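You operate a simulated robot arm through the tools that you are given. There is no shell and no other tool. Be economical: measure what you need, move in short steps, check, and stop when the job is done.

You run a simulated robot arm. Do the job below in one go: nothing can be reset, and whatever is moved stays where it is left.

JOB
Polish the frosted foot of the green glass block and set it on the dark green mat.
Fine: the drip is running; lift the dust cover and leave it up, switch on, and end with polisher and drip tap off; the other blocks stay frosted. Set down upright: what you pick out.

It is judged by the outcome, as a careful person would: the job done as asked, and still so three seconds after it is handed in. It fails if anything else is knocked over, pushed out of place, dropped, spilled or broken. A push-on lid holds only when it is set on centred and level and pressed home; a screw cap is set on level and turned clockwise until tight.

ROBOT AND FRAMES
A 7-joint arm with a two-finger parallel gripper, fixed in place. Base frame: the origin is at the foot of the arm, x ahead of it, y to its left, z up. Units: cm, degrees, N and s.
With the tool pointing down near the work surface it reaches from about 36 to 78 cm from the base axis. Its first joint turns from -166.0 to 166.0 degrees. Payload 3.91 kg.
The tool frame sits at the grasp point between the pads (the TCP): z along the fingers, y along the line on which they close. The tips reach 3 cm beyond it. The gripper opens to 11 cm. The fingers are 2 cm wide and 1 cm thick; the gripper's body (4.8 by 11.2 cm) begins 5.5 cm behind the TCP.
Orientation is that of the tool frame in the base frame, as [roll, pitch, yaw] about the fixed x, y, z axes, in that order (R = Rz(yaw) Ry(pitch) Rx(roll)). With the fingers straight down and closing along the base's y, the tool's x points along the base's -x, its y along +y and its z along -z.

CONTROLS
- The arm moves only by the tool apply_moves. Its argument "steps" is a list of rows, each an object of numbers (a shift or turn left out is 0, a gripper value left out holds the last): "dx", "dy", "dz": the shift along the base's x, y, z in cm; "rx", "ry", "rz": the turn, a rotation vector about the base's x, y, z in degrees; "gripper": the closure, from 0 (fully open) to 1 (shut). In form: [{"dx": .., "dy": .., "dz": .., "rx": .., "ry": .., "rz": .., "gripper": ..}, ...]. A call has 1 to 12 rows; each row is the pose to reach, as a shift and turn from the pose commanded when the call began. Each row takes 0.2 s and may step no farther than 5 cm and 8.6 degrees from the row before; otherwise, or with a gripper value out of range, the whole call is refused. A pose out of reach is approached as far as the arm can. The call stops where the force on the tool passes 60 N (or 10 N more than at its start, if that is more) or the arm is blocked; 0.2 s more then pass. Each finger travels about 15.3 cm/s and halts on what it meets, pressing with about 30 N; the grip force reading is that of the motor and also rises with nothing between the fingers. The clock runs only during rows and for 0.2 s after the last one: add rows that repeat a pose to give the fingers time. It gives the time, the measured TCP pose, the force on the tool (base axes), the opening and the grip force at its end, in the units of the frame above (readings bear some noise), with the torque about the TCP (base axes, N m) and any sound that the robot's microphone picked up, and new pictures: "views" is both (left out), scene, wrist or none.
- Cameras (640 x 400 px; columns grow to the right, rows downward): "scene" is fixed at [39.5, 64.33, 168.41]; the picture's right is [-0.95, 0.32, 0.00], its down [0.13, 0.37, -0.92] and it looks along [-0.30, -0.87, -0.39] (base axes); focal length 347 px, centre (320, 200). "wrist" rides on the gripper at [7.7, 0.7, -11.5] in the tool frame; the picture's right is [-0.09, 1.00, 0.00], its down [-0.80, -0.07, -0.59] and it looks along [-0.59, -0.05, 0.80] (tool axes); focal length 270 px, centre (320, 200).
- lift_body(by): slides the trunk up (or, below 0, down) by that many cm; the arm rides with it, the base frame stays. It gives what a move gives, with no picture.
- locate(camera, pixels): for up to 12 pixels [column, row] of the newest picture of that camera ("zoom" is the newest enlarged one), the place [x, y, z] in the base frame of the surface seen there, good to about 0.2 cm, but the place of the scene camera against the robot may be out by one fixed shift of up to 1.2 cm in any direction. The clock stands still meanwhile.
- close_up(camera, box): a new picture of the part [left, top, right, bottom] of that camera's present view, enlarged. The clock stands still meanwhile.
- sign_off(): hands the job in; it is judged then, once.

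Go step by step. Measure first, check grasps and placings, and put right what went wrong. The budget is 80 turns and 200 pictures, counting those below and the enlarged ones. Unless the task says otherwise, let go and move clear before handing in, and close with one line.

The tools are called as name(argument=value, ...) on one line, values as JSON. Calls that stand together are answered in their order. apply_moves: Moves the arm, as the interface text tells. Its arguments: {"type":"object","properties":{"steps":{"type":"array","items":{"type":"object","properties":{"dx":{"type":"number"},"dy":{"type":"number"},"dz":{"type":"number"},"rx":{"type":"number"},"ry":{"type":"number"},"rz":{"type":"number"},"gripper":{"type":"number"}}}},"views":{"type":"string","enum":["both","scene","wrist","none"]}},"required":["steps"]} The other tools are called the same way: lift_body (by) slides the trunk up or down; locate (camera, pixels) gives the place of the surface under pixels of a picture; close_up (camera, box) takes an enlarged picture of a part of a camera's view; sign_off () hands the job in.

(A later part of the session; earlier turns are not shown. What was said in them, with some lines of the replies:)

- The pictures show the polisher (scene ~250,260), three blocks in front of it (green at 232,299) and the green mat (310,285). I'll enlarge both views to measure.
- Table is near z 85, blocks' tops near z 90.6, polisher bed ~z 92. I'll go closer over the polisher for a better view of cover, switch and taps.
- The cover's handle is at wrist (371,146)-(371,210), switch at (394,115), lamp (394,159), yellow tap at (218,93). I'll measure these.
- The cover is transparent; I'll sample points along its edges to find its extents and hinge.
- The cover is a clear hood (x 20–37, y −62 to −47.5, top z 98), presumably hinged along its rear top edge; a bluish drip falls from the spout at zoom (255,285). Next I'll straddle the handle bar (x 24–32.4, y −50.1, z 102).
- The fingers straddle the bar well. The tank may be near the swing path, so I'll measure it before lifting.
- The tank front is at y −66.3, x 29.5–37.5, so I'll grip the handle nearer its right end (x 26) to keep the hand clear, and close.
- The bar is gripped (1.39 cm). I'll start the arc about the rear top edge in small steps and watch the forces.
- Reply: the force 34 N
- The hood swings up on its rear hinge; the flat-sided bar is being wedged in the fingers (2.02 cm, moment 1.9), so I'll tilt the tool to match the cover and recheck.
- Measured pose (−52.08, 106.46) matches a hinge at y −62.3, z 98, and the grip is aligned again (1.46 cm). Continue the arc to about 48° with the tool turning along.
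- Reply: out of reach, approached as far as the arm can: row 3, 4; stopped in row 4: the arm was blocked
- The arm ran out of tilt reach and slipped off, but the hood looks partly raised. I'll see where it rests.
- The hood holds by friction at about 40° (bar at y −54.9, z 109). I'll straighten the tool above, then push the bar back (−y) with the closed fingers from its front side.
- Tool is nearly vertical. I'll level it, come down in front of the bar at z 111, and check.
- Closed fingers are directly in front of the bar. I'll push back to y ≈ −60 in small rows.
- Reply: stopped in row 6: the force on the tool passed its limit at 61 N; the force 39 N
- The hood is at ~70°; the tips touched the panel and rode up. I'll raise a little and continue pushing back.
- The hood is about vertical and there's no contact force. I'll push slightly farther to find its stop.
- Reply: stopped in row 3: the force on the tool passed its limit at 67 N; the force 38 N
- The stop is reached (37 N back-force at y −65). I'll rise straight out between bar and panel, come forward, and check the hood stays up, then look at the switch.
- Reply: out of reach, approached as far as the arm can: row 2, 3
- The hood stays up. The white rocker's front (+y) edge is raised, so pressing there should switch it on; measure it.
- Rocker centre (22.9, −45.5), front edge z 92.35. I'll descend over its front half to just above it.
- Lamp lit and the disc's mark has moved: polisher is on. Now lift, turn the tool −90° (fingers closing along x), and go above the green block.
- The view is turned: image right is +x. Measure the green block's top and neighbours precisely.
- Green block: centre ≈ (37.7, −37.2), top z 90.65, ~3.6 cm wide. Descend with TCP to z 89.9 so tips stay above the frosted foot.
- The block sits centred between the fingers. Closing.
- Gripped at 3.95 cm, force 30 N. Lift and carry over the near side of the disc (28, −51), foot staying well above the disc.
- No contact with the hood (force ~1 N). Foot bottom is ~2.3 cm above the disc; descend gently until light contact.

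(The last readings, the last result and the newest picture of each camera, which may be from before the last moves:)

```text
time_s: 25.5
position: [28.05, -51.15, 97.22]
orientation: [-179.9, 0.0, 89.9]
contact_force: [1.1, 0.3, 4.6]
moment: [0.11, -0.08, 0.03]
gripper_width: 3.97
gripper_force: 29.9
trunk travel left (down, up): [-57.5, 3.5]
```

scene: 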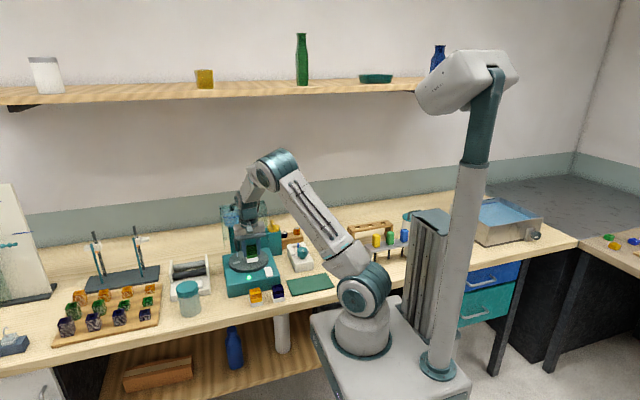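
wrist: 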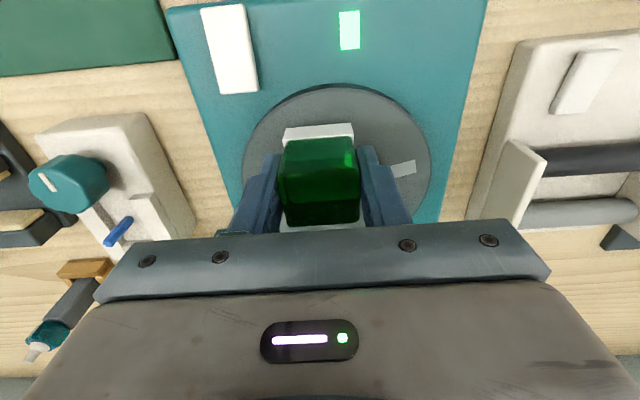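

Contact made with 4.6 N. Press slightly more and hold for a couple of seconds.

apply_moves(steps=[{"dz": -0.1}, {"dz": -0.1}, {"dz": -0.1}, {"dz": -0.1}, {"dz": -0.1}, {"dz": -0.1}, {"dz": -0.1}, {"dz": -0.1}, {"dz": -0.1}, {"dz": -0.1}, {"dz": -0.1}, {"dz": -0.1}], views="none")

close_up(camera="scene", box=[235, 225, 295, 275])

```text
time_s: 28.1
position: [28.11, -50.99, 97.07]
orientation: [-180.0, 0.0, 90.0]
contact_force: [4.1, -4.5, 19.6]
moment: [-0.17, -0.13, -0.03]
gripper_width: 4.0
gripper_force: 29.9
trunk travel left (down, up): [-57.5, 3.5]
```

```text
8.00 times, centred on (265, 250) of scene
```

zoom: 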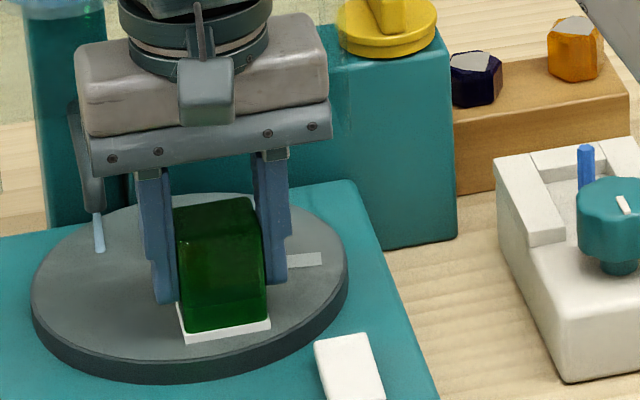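

The white band has shrunk considerably – the polish is working. Force is 19.6 N, so ease a bit and hold on.

apply_moves(steps=[{"dz": 0.06}, {"dz": 0.06}, {"dz": 0.06}, {"dz": 0.06}, {"dz": 0.06}, {"dz": 0.06}, {"dz": 0.06}, {"dz": 0.06}], views="none")

close_up(camera="scene", box=[235, 225, 295, 275])

```text
time_s: 29.9
position: [28.07, -50.95, 97.03]
orientation: [-179.9, -0.1, 90.0]
contact_force: [1.2, 0.3, 8.3]
moment: [-0.09, -0.1, -0.01]
gripper_width: 3.98
gripper_force: 30.7
trunk travel left (down, up): [-57.5, 3.5]
```

```text
8.00 times, centred on (265, 250) of scene
```

zoom: 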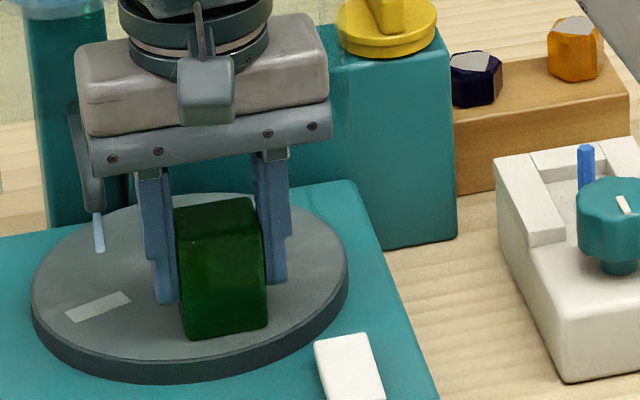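

The foot is now clear green all the way down. Lift off and carry toward the mat at z 106.

apply_moves(steps=[{"dz": 2}, {"dz": 6}, {"dz": 9, "dy": 1}, {"dz": 9, "dx": -4, "dy": 3}, {"dz": 9, "dx": -8, "dy": 5}, {"dz": 9, "dx": -12, "dy": 7}, {"dz": 9, "dx": -15, "dy": 9}, {"dz": 9, "dx": -17, "dy": 9.5}], views="both")

close_up(camera="scene", box=[240, 230, 350, 310])

locate(camera="scene", pixels=[[289, 280], [327, 275], [294, 292], [332, 287], [312, 285]])

```text
time_s: 31.7
position: [10.99, -41.63, 106.03]
orientation: [-179.9, 0.0, 90.0]
contact_force: [-0.1, -0.4, -2.3]
moment: [0.01, 0.0, -0.01]
gripper_width: 3.98
gripper_force: 29.6
trunk travel left (down, up): [-57.5, 3.5]
```

scene: 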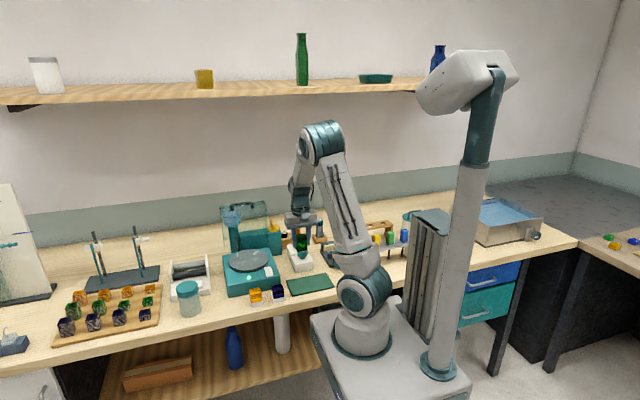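
wrist: 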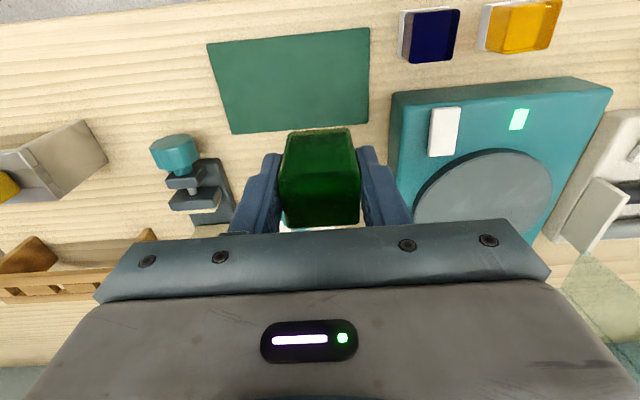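

```text
5.00 times, centred on (295, 270) of scene
```

zoom: 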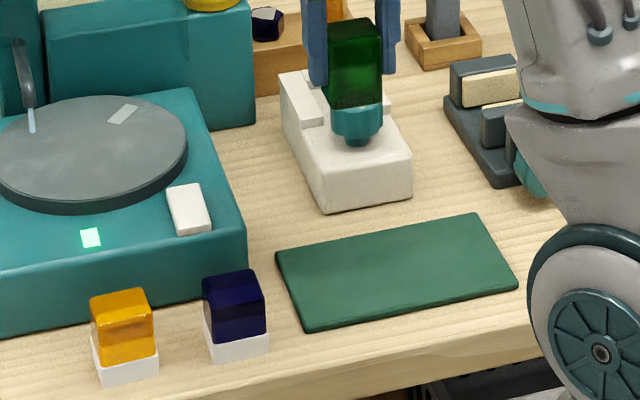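

```text
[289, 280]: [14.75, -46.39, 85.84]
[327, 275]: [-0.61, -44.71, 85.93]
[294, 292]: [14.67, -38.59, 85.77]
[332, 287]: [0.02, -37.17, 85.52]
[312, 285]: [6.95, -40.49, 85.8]
```

Mat spans x −0.7…15.5, y −46.8…−36.8, z 85.8. I'll set the block at (8.7, −42), descending to just above the mat.

apply_moves(steps=[{"dx": -1.2, "dy": -0.4, "dz": -3}, {"dx": -2.3, "dy": -0.4, "dz": -7}, {"dx": -2.3, "dy": -0.4, "dz": -11}, {"dx": -2.3, "dy": -0.4, "dz": -14}, {"dx": -2.3, "dy": -0.4, "dz": -15}, {"dx": -2.3, "dy": -0.4, "dz": -15.2}, {"dx": -2.3, "dy": -0.4, "dz": -15.35}], views="wrist")

close_up(camera="scene", box=[270, 240, 350, 300])

```text
time_s: 33.3
position: [8.76, -42.21, 90.71]
orientation: [-179.9, 0.0, 90.0]
contact_force: [-0.4, 0.4, 1.1]
moment: [0.0, -0.03, 0.02]
gripper_width: 3.98
gripper_force: 30.6
trunk travel left (down, up): [-57.5, 3.5]
```

wrist: 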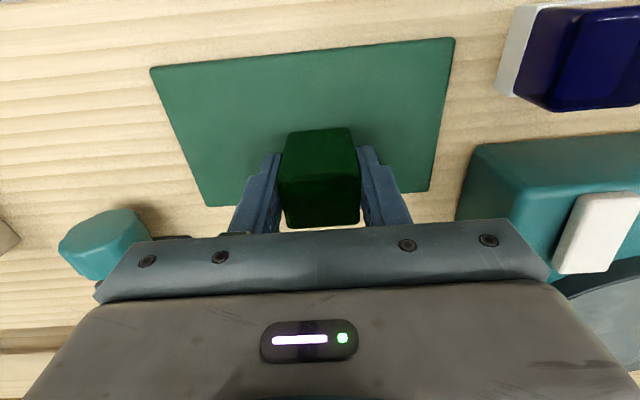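

```text
6.67 times, centred on (310, 270) of scene
```

zoom: 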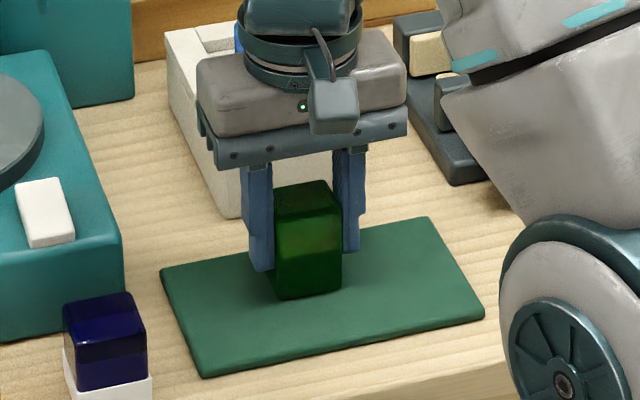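

Foot is about touching (force +1 N vs −2.3 hanging). Down a hair and release, then rise.

apply_moves(steps=[{"dz": -0.1}, {"dz": -0.1}, {"dz": -0.1, "gripper": 0.55}, {"dz": -0.1, "gripper": 0.45}, {"dz": -0.1, "gripper": 0.45}, {"dz": 2}, {"dz": 6}, {"dz": 10}, {"dz": 14.5}], views="wrist")

close_up(camera="scene", box=[215, 190, 345, 305])

```text
time_s: 35.3
position: [8.77, -41.97, 105.24]
orientation: [-179.8, -0.1, 90.0]
contact_force: [0.2, 0.3, 0.3]
moment: [-0.02, -0.03, -0.03]
gripper_width: 6.05
gripper_force: 0.1
trunk travel left (down, up): [-57.5, 3.5]
```

wrist: 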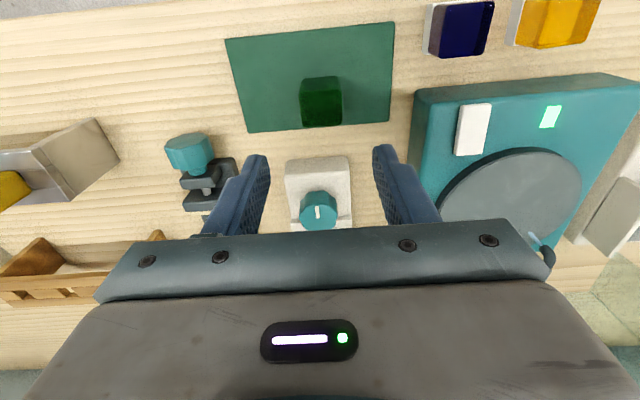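

```text
3.48 times, centred on (280, 248) of scene
```

zoom: 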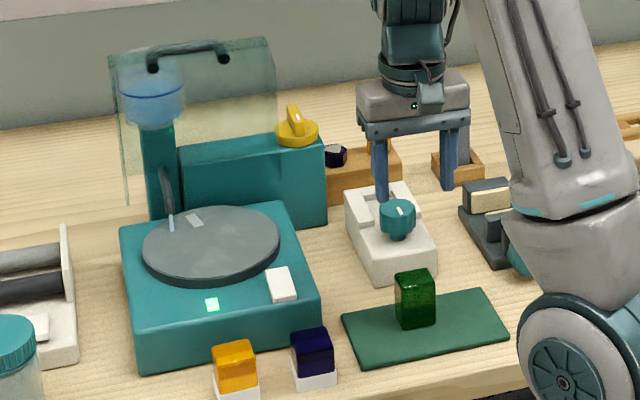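

Block stands upright on the mat, clear throughout. Next I'll switch off: close fingers later; first take a closer look at the yellow drip tap from (14.5, −57, 113).

apply_moves(steps=[{"dz": 4, "dx": 1, "dy": -2}, {"dz": 8, "dx": 2, "dy": -4}, {"dz": 8, "dx": 3, "dy": -8}, {"dz": 8, "dx": 4, "dy": -12}, {"dz": 8, "dx": 5.5, "dy": -15.5}], views="wrist")

close_up(camera="wrist", box=[240, 80, 440, 220])

```text
time_s: 36.5
position: [14.28, -57.75, 113.16]
orientation: [-179.9, -0.1, 90.0]
contact_force: [-0.2, -0.2, 0.0]
moment: [-0.01, -0.01, 0.03]
gripper_width: 6.03
gripper_force: 0.0
trunk travel left (down, up): [-57.5, 3.5]
```

wrist: 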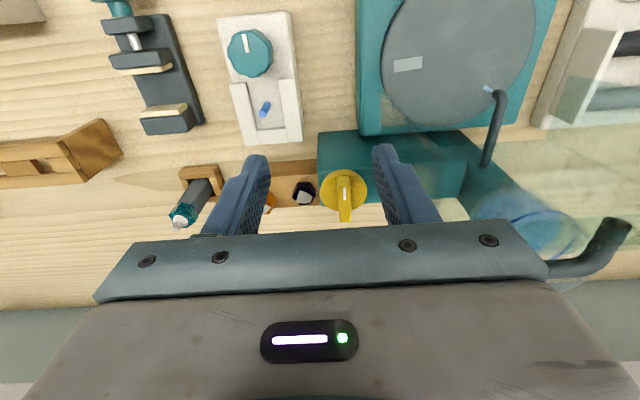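

```text
2.86 times, centred on (340, 150) of wrist
```

zoom: 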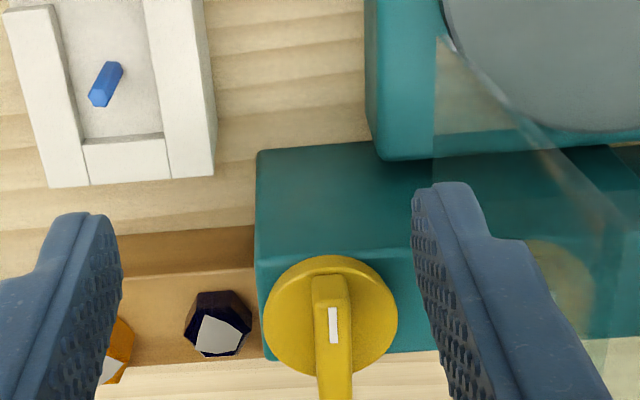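

The tap is a yellow knob with a lever pointing −y over its disc (wrist (344,180)–(345,220)). Measure it.

locate(camera="wrist", pixels=[[343, 180], [344, 194], [344, 206], [345, 218], [339, 200], [349, 200], [328, 190], [360, 190], [344, 171], [335, 208]])

close_up(camera="scene", box=[255, 210, 295, 240])

```text
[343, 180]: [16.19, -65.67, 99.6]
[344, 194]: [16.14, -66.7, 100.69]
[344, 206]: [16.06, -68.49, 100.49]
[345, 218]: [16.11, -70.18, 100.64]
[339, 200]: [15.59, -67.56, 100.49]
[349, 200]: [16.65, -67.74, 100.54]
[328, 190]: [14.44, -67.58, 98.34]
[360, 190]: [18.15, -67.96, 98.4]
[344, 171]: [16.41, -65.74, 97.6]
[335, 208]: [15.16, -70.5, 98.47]
```

```text
13.33 times, centred on (275, 225) of scene
```

zoom: 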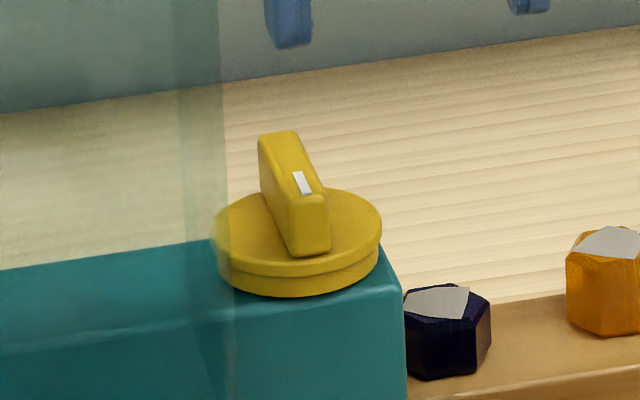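

Lever bar centred at (16.1, −68.1), 1.1 wide, z 98.4–100.65, along y. I'll narrow the gripper, move over it behind the hood plane, and descend.

apply_moves(steps=[{"dz": 2, "gripper": 0.64}, {"dz": 2, "dy": -4}, {"dz": 2, "dy": -8}, {"dz": 2, "dy": -10.3, "dx": 1}, {"dz": 0, "dy": -10.3, "dx": 1.85}, {"dz": -4, "dy": -10.3, "dx": 1.85}, {"dz": -8, "dy": -10.3, "dx": 1.85}, {"dz": -10, "dy": -10.3, "dx": 1.85}, {"dz": -11.4, "dy": -10.3, "dx": 1.85}], views="wrist")

close_up(camera="scene", box=[235, 190, 305, 240])

```text
time_s: 38.5
position: [15.98, -67.83, 101.78]
orientation: [180.0, -0.1, 90.0]
contact_force: [0.3, 0.7, 0.0]
moment: [0.02, -0.02, 0.0]
gripper_width: 3.96
gripper_force: 0.0
trunk travel left (down, up): [-57.5, 3.5]
```

wrist: 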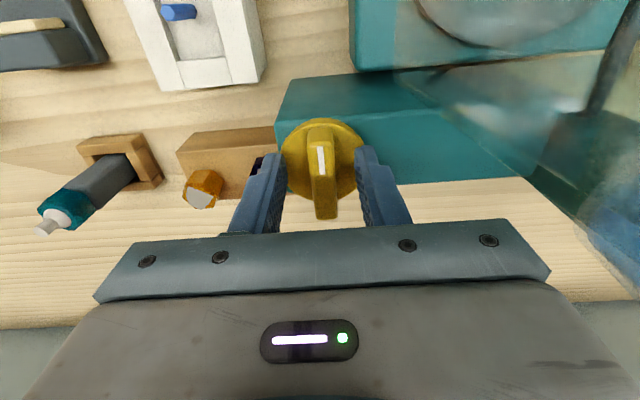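

```text
8.00 times, centred on (270, 215) of scene
```

zoom: 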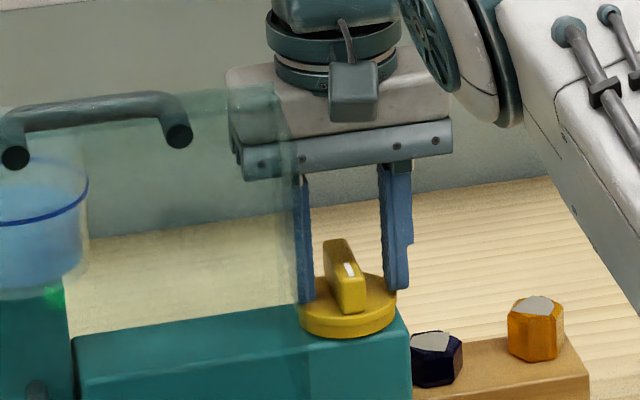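

Fingers straddle the lever. Close, and test a small counter‑clockwise twist.

apply_moves(steps=[{"gripper": 1}, {"gripper": 1}, {"gripper": 1}, {"gripper": 1, "rz": -6}, {"gripper": 1, "rz": -12}, {"gripper": 1, "rz": -12}], views="none")

close_up(camera="wrist", box=[220, 90, 420, 230])

```text
time_s: 39.9
position: [16.28, -67.92, 101.86]
orientation: [-180.0, 0.0, 78.1]
contact_force: [6.7, 0.2, -4.5]
moment: [-1.05, -2.02, 1.43]
gripper_width: 1.37
gripper_force: 45.2
trunk travel left (down, up): [-57.5, 3.5]
```

```text
2.86 times, centred on (320, 160) of wrist
```

zoom: 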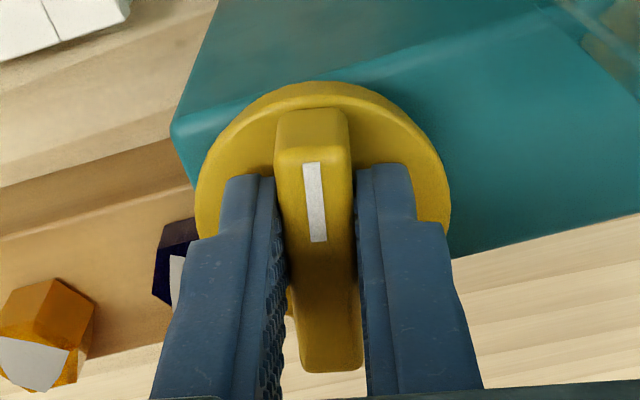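

The clockwise 12° twist (that is what −rz was) is resisted: 1.43 N m and the pads wedged open. So try the counter‑clockwise direction.

apply_moves(steps=[{"rz": 6}, {"rz": 12}, {"rz": 18}, {"rz": 24}, {"rz": 24}], views="none")

close_up(camera="wrist", box=[220, 90, 420, 230])

```text
time_s: 41.1
position: [16.2, -67.96, 101.76]
orientation: [-179.9, -0.1, 101.9]
contact_force: [10.2, -5.7, -2.5]
moment: [-0.56, -0.71, -1.33]
gripper_width: 1.77
gripper_force: 45.6
trunk travel left (down, up): [-57.5, 3.5]
```

```text
2.86 times, centred on (320, 160) of wrist
```

zoom: 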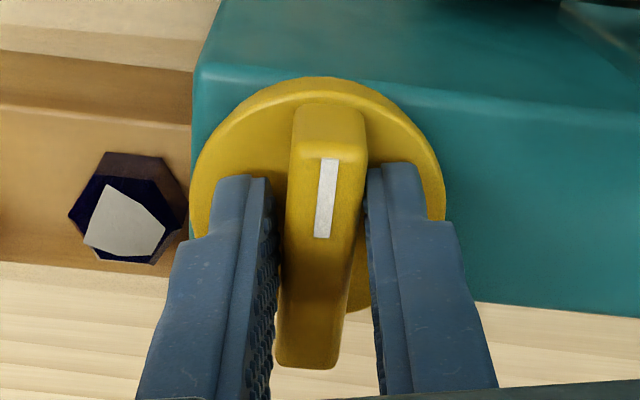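

Comparing the lever against the box edge: with −rz (clockwise) it followed ~8°, with +rz it went back and stopped. So off is clockwise; gripping that way would swing the camera into the hood, so I'll release, close the fingers and push the lever's rear end around instead.

apply_moves(steps=[{"rz": -6}, {"rz": -12, "gripper": 0.64}, {"rz": -12, "gripper": 0.64}, {"rz": -12, "dz": 2, "gripper": 0.64}, {"rz": -12, "dz": 4, "gripper": 1}, {"rz": -12, "dz": 4, "gripper": 1, "dx": 1.0, "dy": -2.3}, {"rz": -12, "dz": 4, "gripper": 1, "dx": 2.0, "dy": -2.3}, {"rz": -12, "dz": 2, "gripper": 1, "dx": 2.0, "dy": -2.3}, {"rz": -12, "dz": 0.2, "gripper": 1, "dx": 2.0, "dy": -2.3}], views="wrist")

close_up(camera="scene", box=[235, 190, 305, 240])

```text
time_s: 43.1
position: [17.95, -70.2, 101.99]
orientation: [-179.9, 0.0, 90.0]
contact_force: [0.2, -0.8, 0.0]
moment: [0.01, 0.02, -0.03]
gripper_width: 0.0
gripper_force: 30.1
trunk travel left (down, up): [-57.5, 3.5]
```

wrist: 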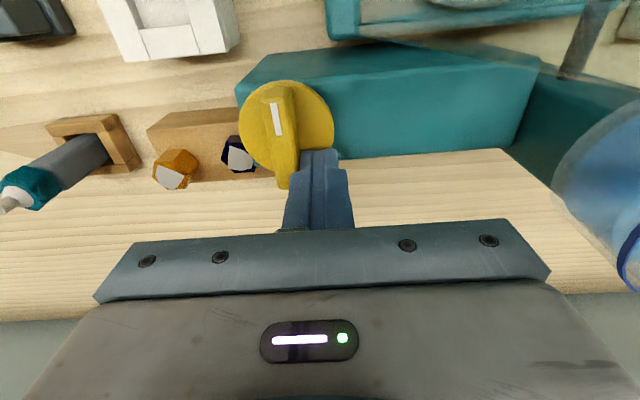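

```text
8.00 times, centred on (270, 215) of scene
```

zoom: 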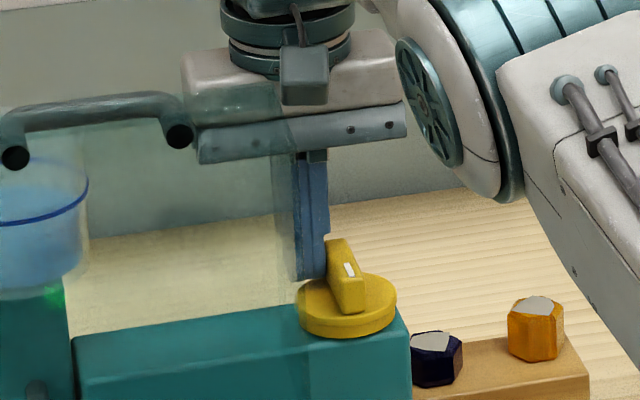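

Finger is beside the rear end of the lever. Push it around on an arc clockwise.

apply_moves(steps=[{"dx": -0.5, "dy": -0.1}, {"dx": -1.13, "dy": -0.3}, {"dx": -1.8, "dy": -0.4}, {"dx": -2.47, "dy": -0.3}, {"dx": -3.1, "dy": -0.05}], views="wrist")

close_up(camera="scene", box=[225, 200, 305, 260])

```text
time_s: 44.3
position: [14.89, -70.32, 102.06]
orientation: [-179.9, -0.1, 90.1]
contact_force: [0.2, 0.4, -0.1]
moment: [0.02, 0.03, 0.0]
gripper_width: 0.01
gripper_force: 30.4
trunk travel left (down, up): [-57.5, 3.5]
```

wrist: 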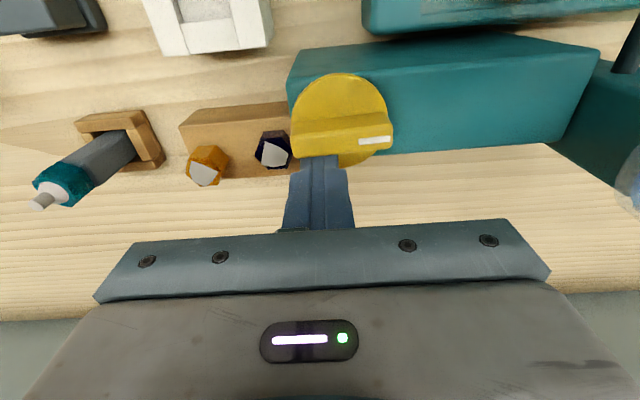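

```text
6.67 times, centred on (265, 230) of scene
```

zoom: 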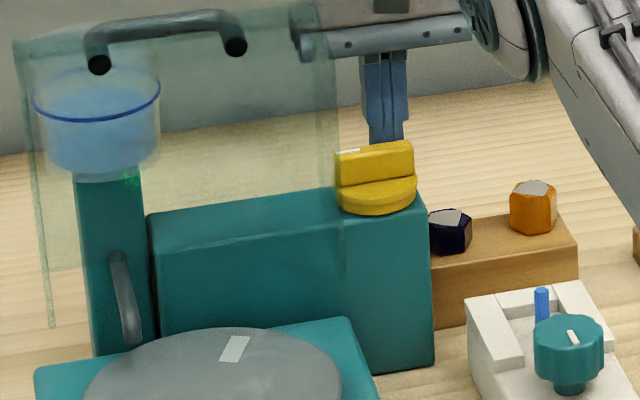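

The lever has turned ~90° and the drip stream at the spout is gone. A small further nudge to confirm it's at its stop.

apply_moves(steps=[{"dx": -0.4, "dy": 0.3}, {"dx": -0.4, "dy": 0.6}], views="wrist")

close_up(camera="scene", box=[235, 225, 265, 255])

```text
time_s: 44.9
position: [14.84, -70.23, 101.96]
orientation: [-180.0, 0.2, 90.2]
contact_force: [8.4, -29.7, 9.2]
moment: [-0.32, -0.2, -0.13]
gripper_width: 0.02
gripper_force: 29.9
trunk travel left (down, up): [-57.5, 3.5]
```

wrist: 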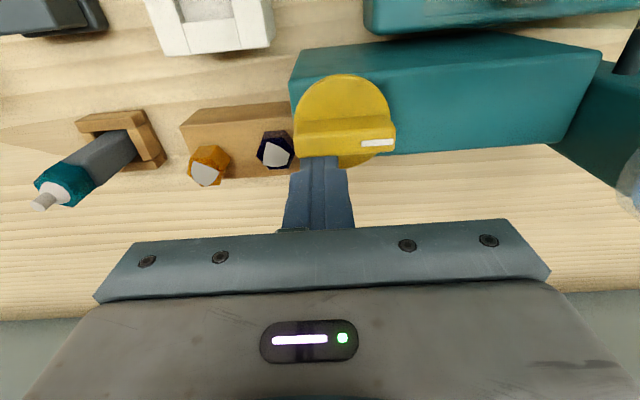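

```text
13.33 times, centred on (250, 240) of scene
```

zoom: 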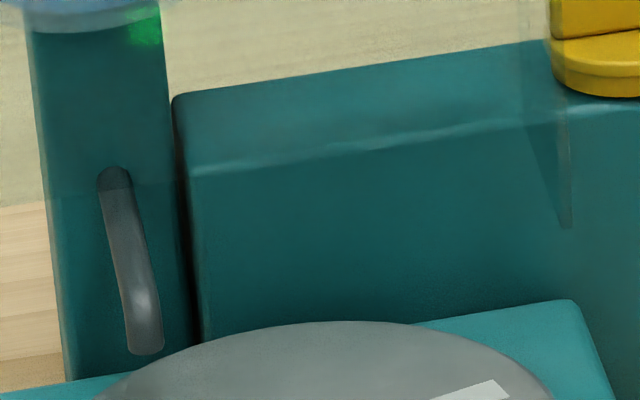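

Tap is firmly at its stop and the spout is dry. Now back off, rise, and come round the hood to the rocker switch's rear half.

apply_moves(steps=[{"dy": -0.8, "dx": -0.5}, {"dy": -0.8, "dx": -0.5, "dz": 4.5}, {"dy": -0.8, "dx": -0.8, "dz": 9}, {"dy": 1, "dx": -0.8, "dz": 13}, {"dy": 5.5, "dx": -0.8, "dz": 14}, {"dy": 10, "dx": -0.8, "dz": 14}, {"dy": 14.5, "dx": -0.8, "dz": 14}, {"dy": 19, "dx": -0.8, "dz": 14}, {"dy": 23, "dx": 1, "dz": 12}, {"dy": 24, "dx": 5, "dz": 10}, {"dy": 24, "dx": 8, "dz": 6.5}], views="wrist")

close_up(camera="scene", box=[215, 190, 345, 305])

close_up(camera="scene", box=[250, 255, 290, 285])

```text
time_s: 47.3
position: [22.79, -45.78, 108.45]
orientation: [-179.9, -0.1, 89.9]
contact_force: [0.0, -0.4, 1.4]
moment: [-0.01, 0.02, 0.0]
gripper_width: 0.02
gripper_force: 30.2
trunk travel left (down, up): [-57.5, 3.5]
```

wrist: 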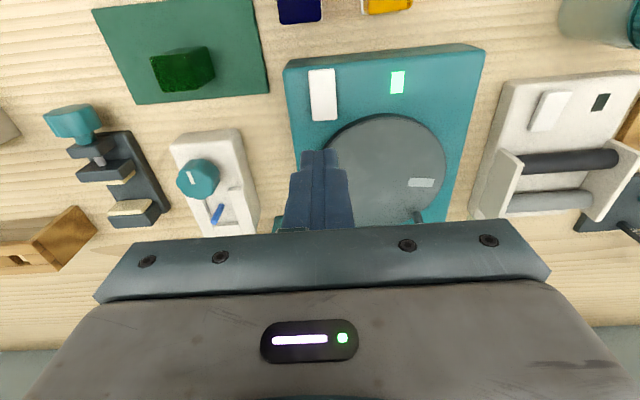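

```text
3.48 times, centred on (280, 248) of scene
```

zoom: 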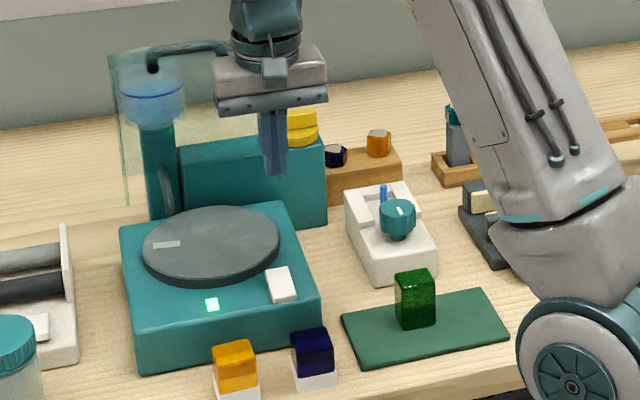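

```text
13.33 times, centred on (270, 270) of scene
```

zoom: 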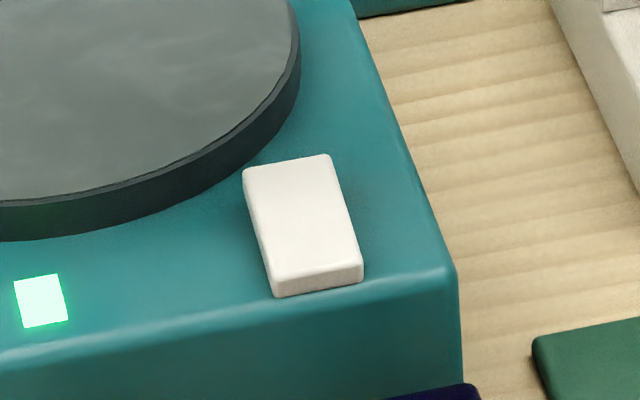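

The rocker's rear edge is now up. Press it down at (22.9, −47.2).

apply_moves(steps=[{"dy": -1.4, "dz": -4}, {"dy": -1.4, "dz": -8}, {"dy": -1.4, "dz": -11.5}, {"dy": -1.4, "dz": -12.7}, {"dy": -1.4, "dz": -13.2}, {"dy": -1.4, "dz": -13.5}], views="wrist")

close_up(camera="scene", box=[235, 240, 295, 290])

```text
time_s: 48.7
position: [22.62, -47.09, 95.09]
orientation: [-179.9, 0.0, 90.1]
contact_force: [-0.8, -0.7, 1.4]
moment: [0.1, 0.03, -0.02]
gripper_width: 0.01
gripper_force: 30.3
trunk travel left (down, up): [-57.5, 3.5]
```

wrist: 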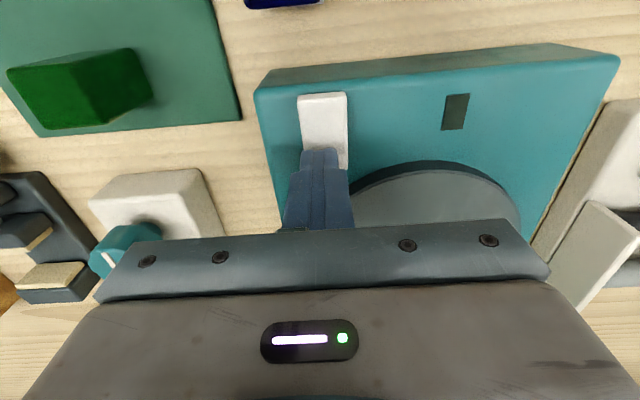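

```text
8.00 times, centred on (265, 265) of scene
```

zoom: 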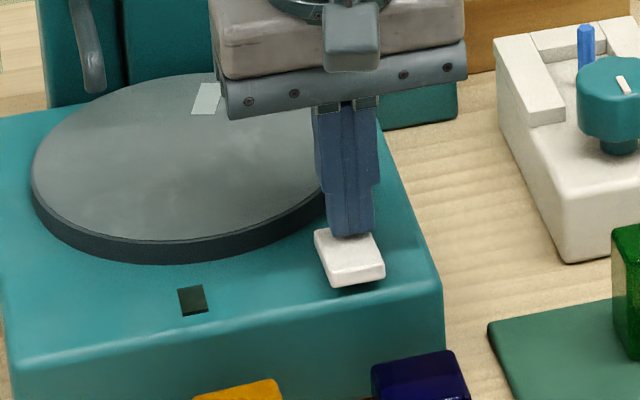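

The lamp is dark: polisher off. Lift clear and make a final check of everything.

apply_moves(steps=[{"dz": 4}, {"dz": 8.5}, {"dz": 13, "dy": 3}, {"dz": 17, "dy": 6}, {"dz": 20, "dy": 9}, {"dz": 20, "dy": 9}, {"dz": 20, "dy": 9}, {"dz": 20, "dy": 9}], views="both")

close_up(camera="scene", box=[215, 195, 335, 305])

close_up(camera="scene", box=[285, 260, 335, 300])

```text
refused: row 3 steps farther than a row can; nothing moved
```

```text
3.64 times, centred on (275, 250) of scene
```

zoom: 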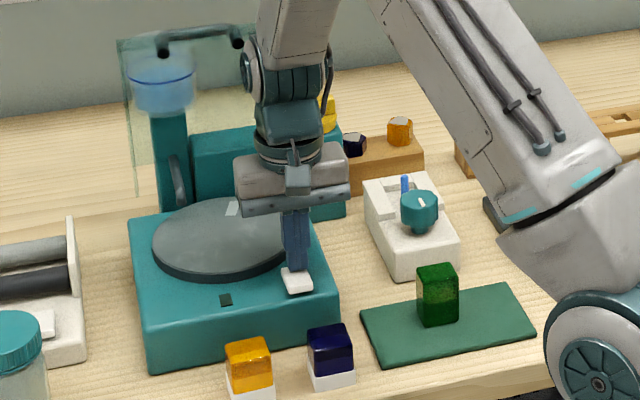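

```text
10.00 times, centred on (310, 280) of scene
```

zoom: 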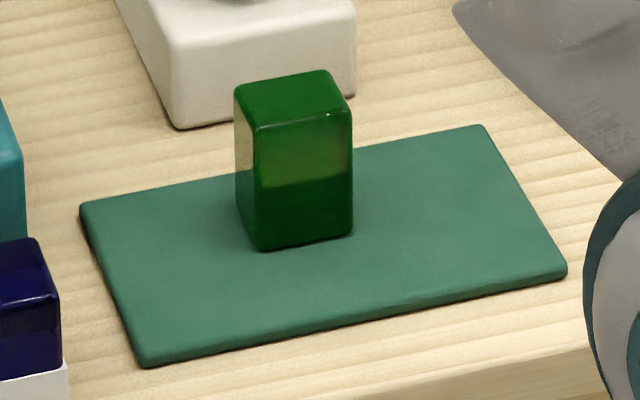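

The move was refused for too large a step, nothing moved; the block on the mat looks right. Repeat the lift with smaller rows.

apply_moves(steps=[{"dz": 4}, {"dz": 8}, {"dz": 11, "dy": 3}, {"dz": 14, "dy": 6}, {"dz": 17, "dy": 9}, {"dz": 17, "dy": 9}, {"dz": 17, "dy": 9}, {"dz": 17, "dy": 9}], views="scene")

close_up(camera="scene", box=[215, 195, 335, 305])

```text
time_s: 50.5
position: [22.53, -38.04, 112.08]
orientation: [-179.9, 0.0, 90.1]
contact_force: [0.3, 0.4, -0.3]
moment: [0.0, 0.01, -0.01]
gripper_width: 0.02
gripper_force: 29.7
trunk travel left (down, up): [-57.5, 3.5]
```

scene: 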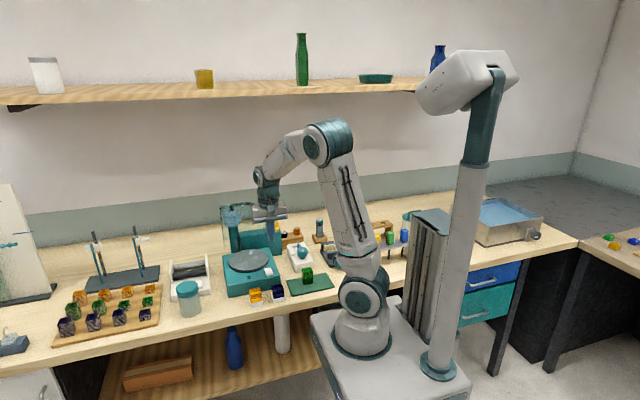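

```text
3.64 times, centred on (275, 250) of scene
```

zoom: 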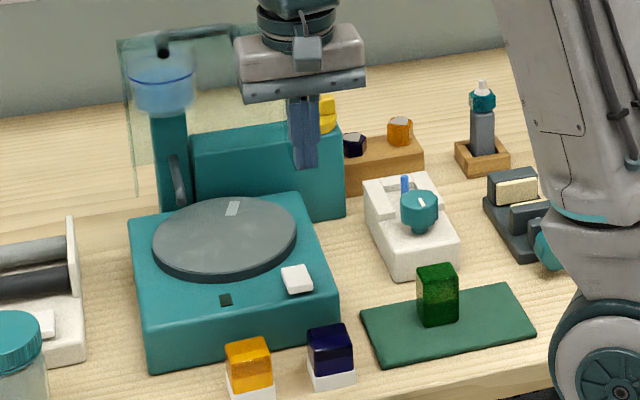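

The hood is up, the lamp is dark, the disc mark is still, the spout is dry, and the green block stands clear on the mat with the others still frosted and in place. Handing in.

sign_off()

```text
The job is handed in.
```

The green block's foot is polished clear and it stands upright on the dark green mat; the dust cover is up, the polisher and drip tap are off, and the other blocks are still frosted.
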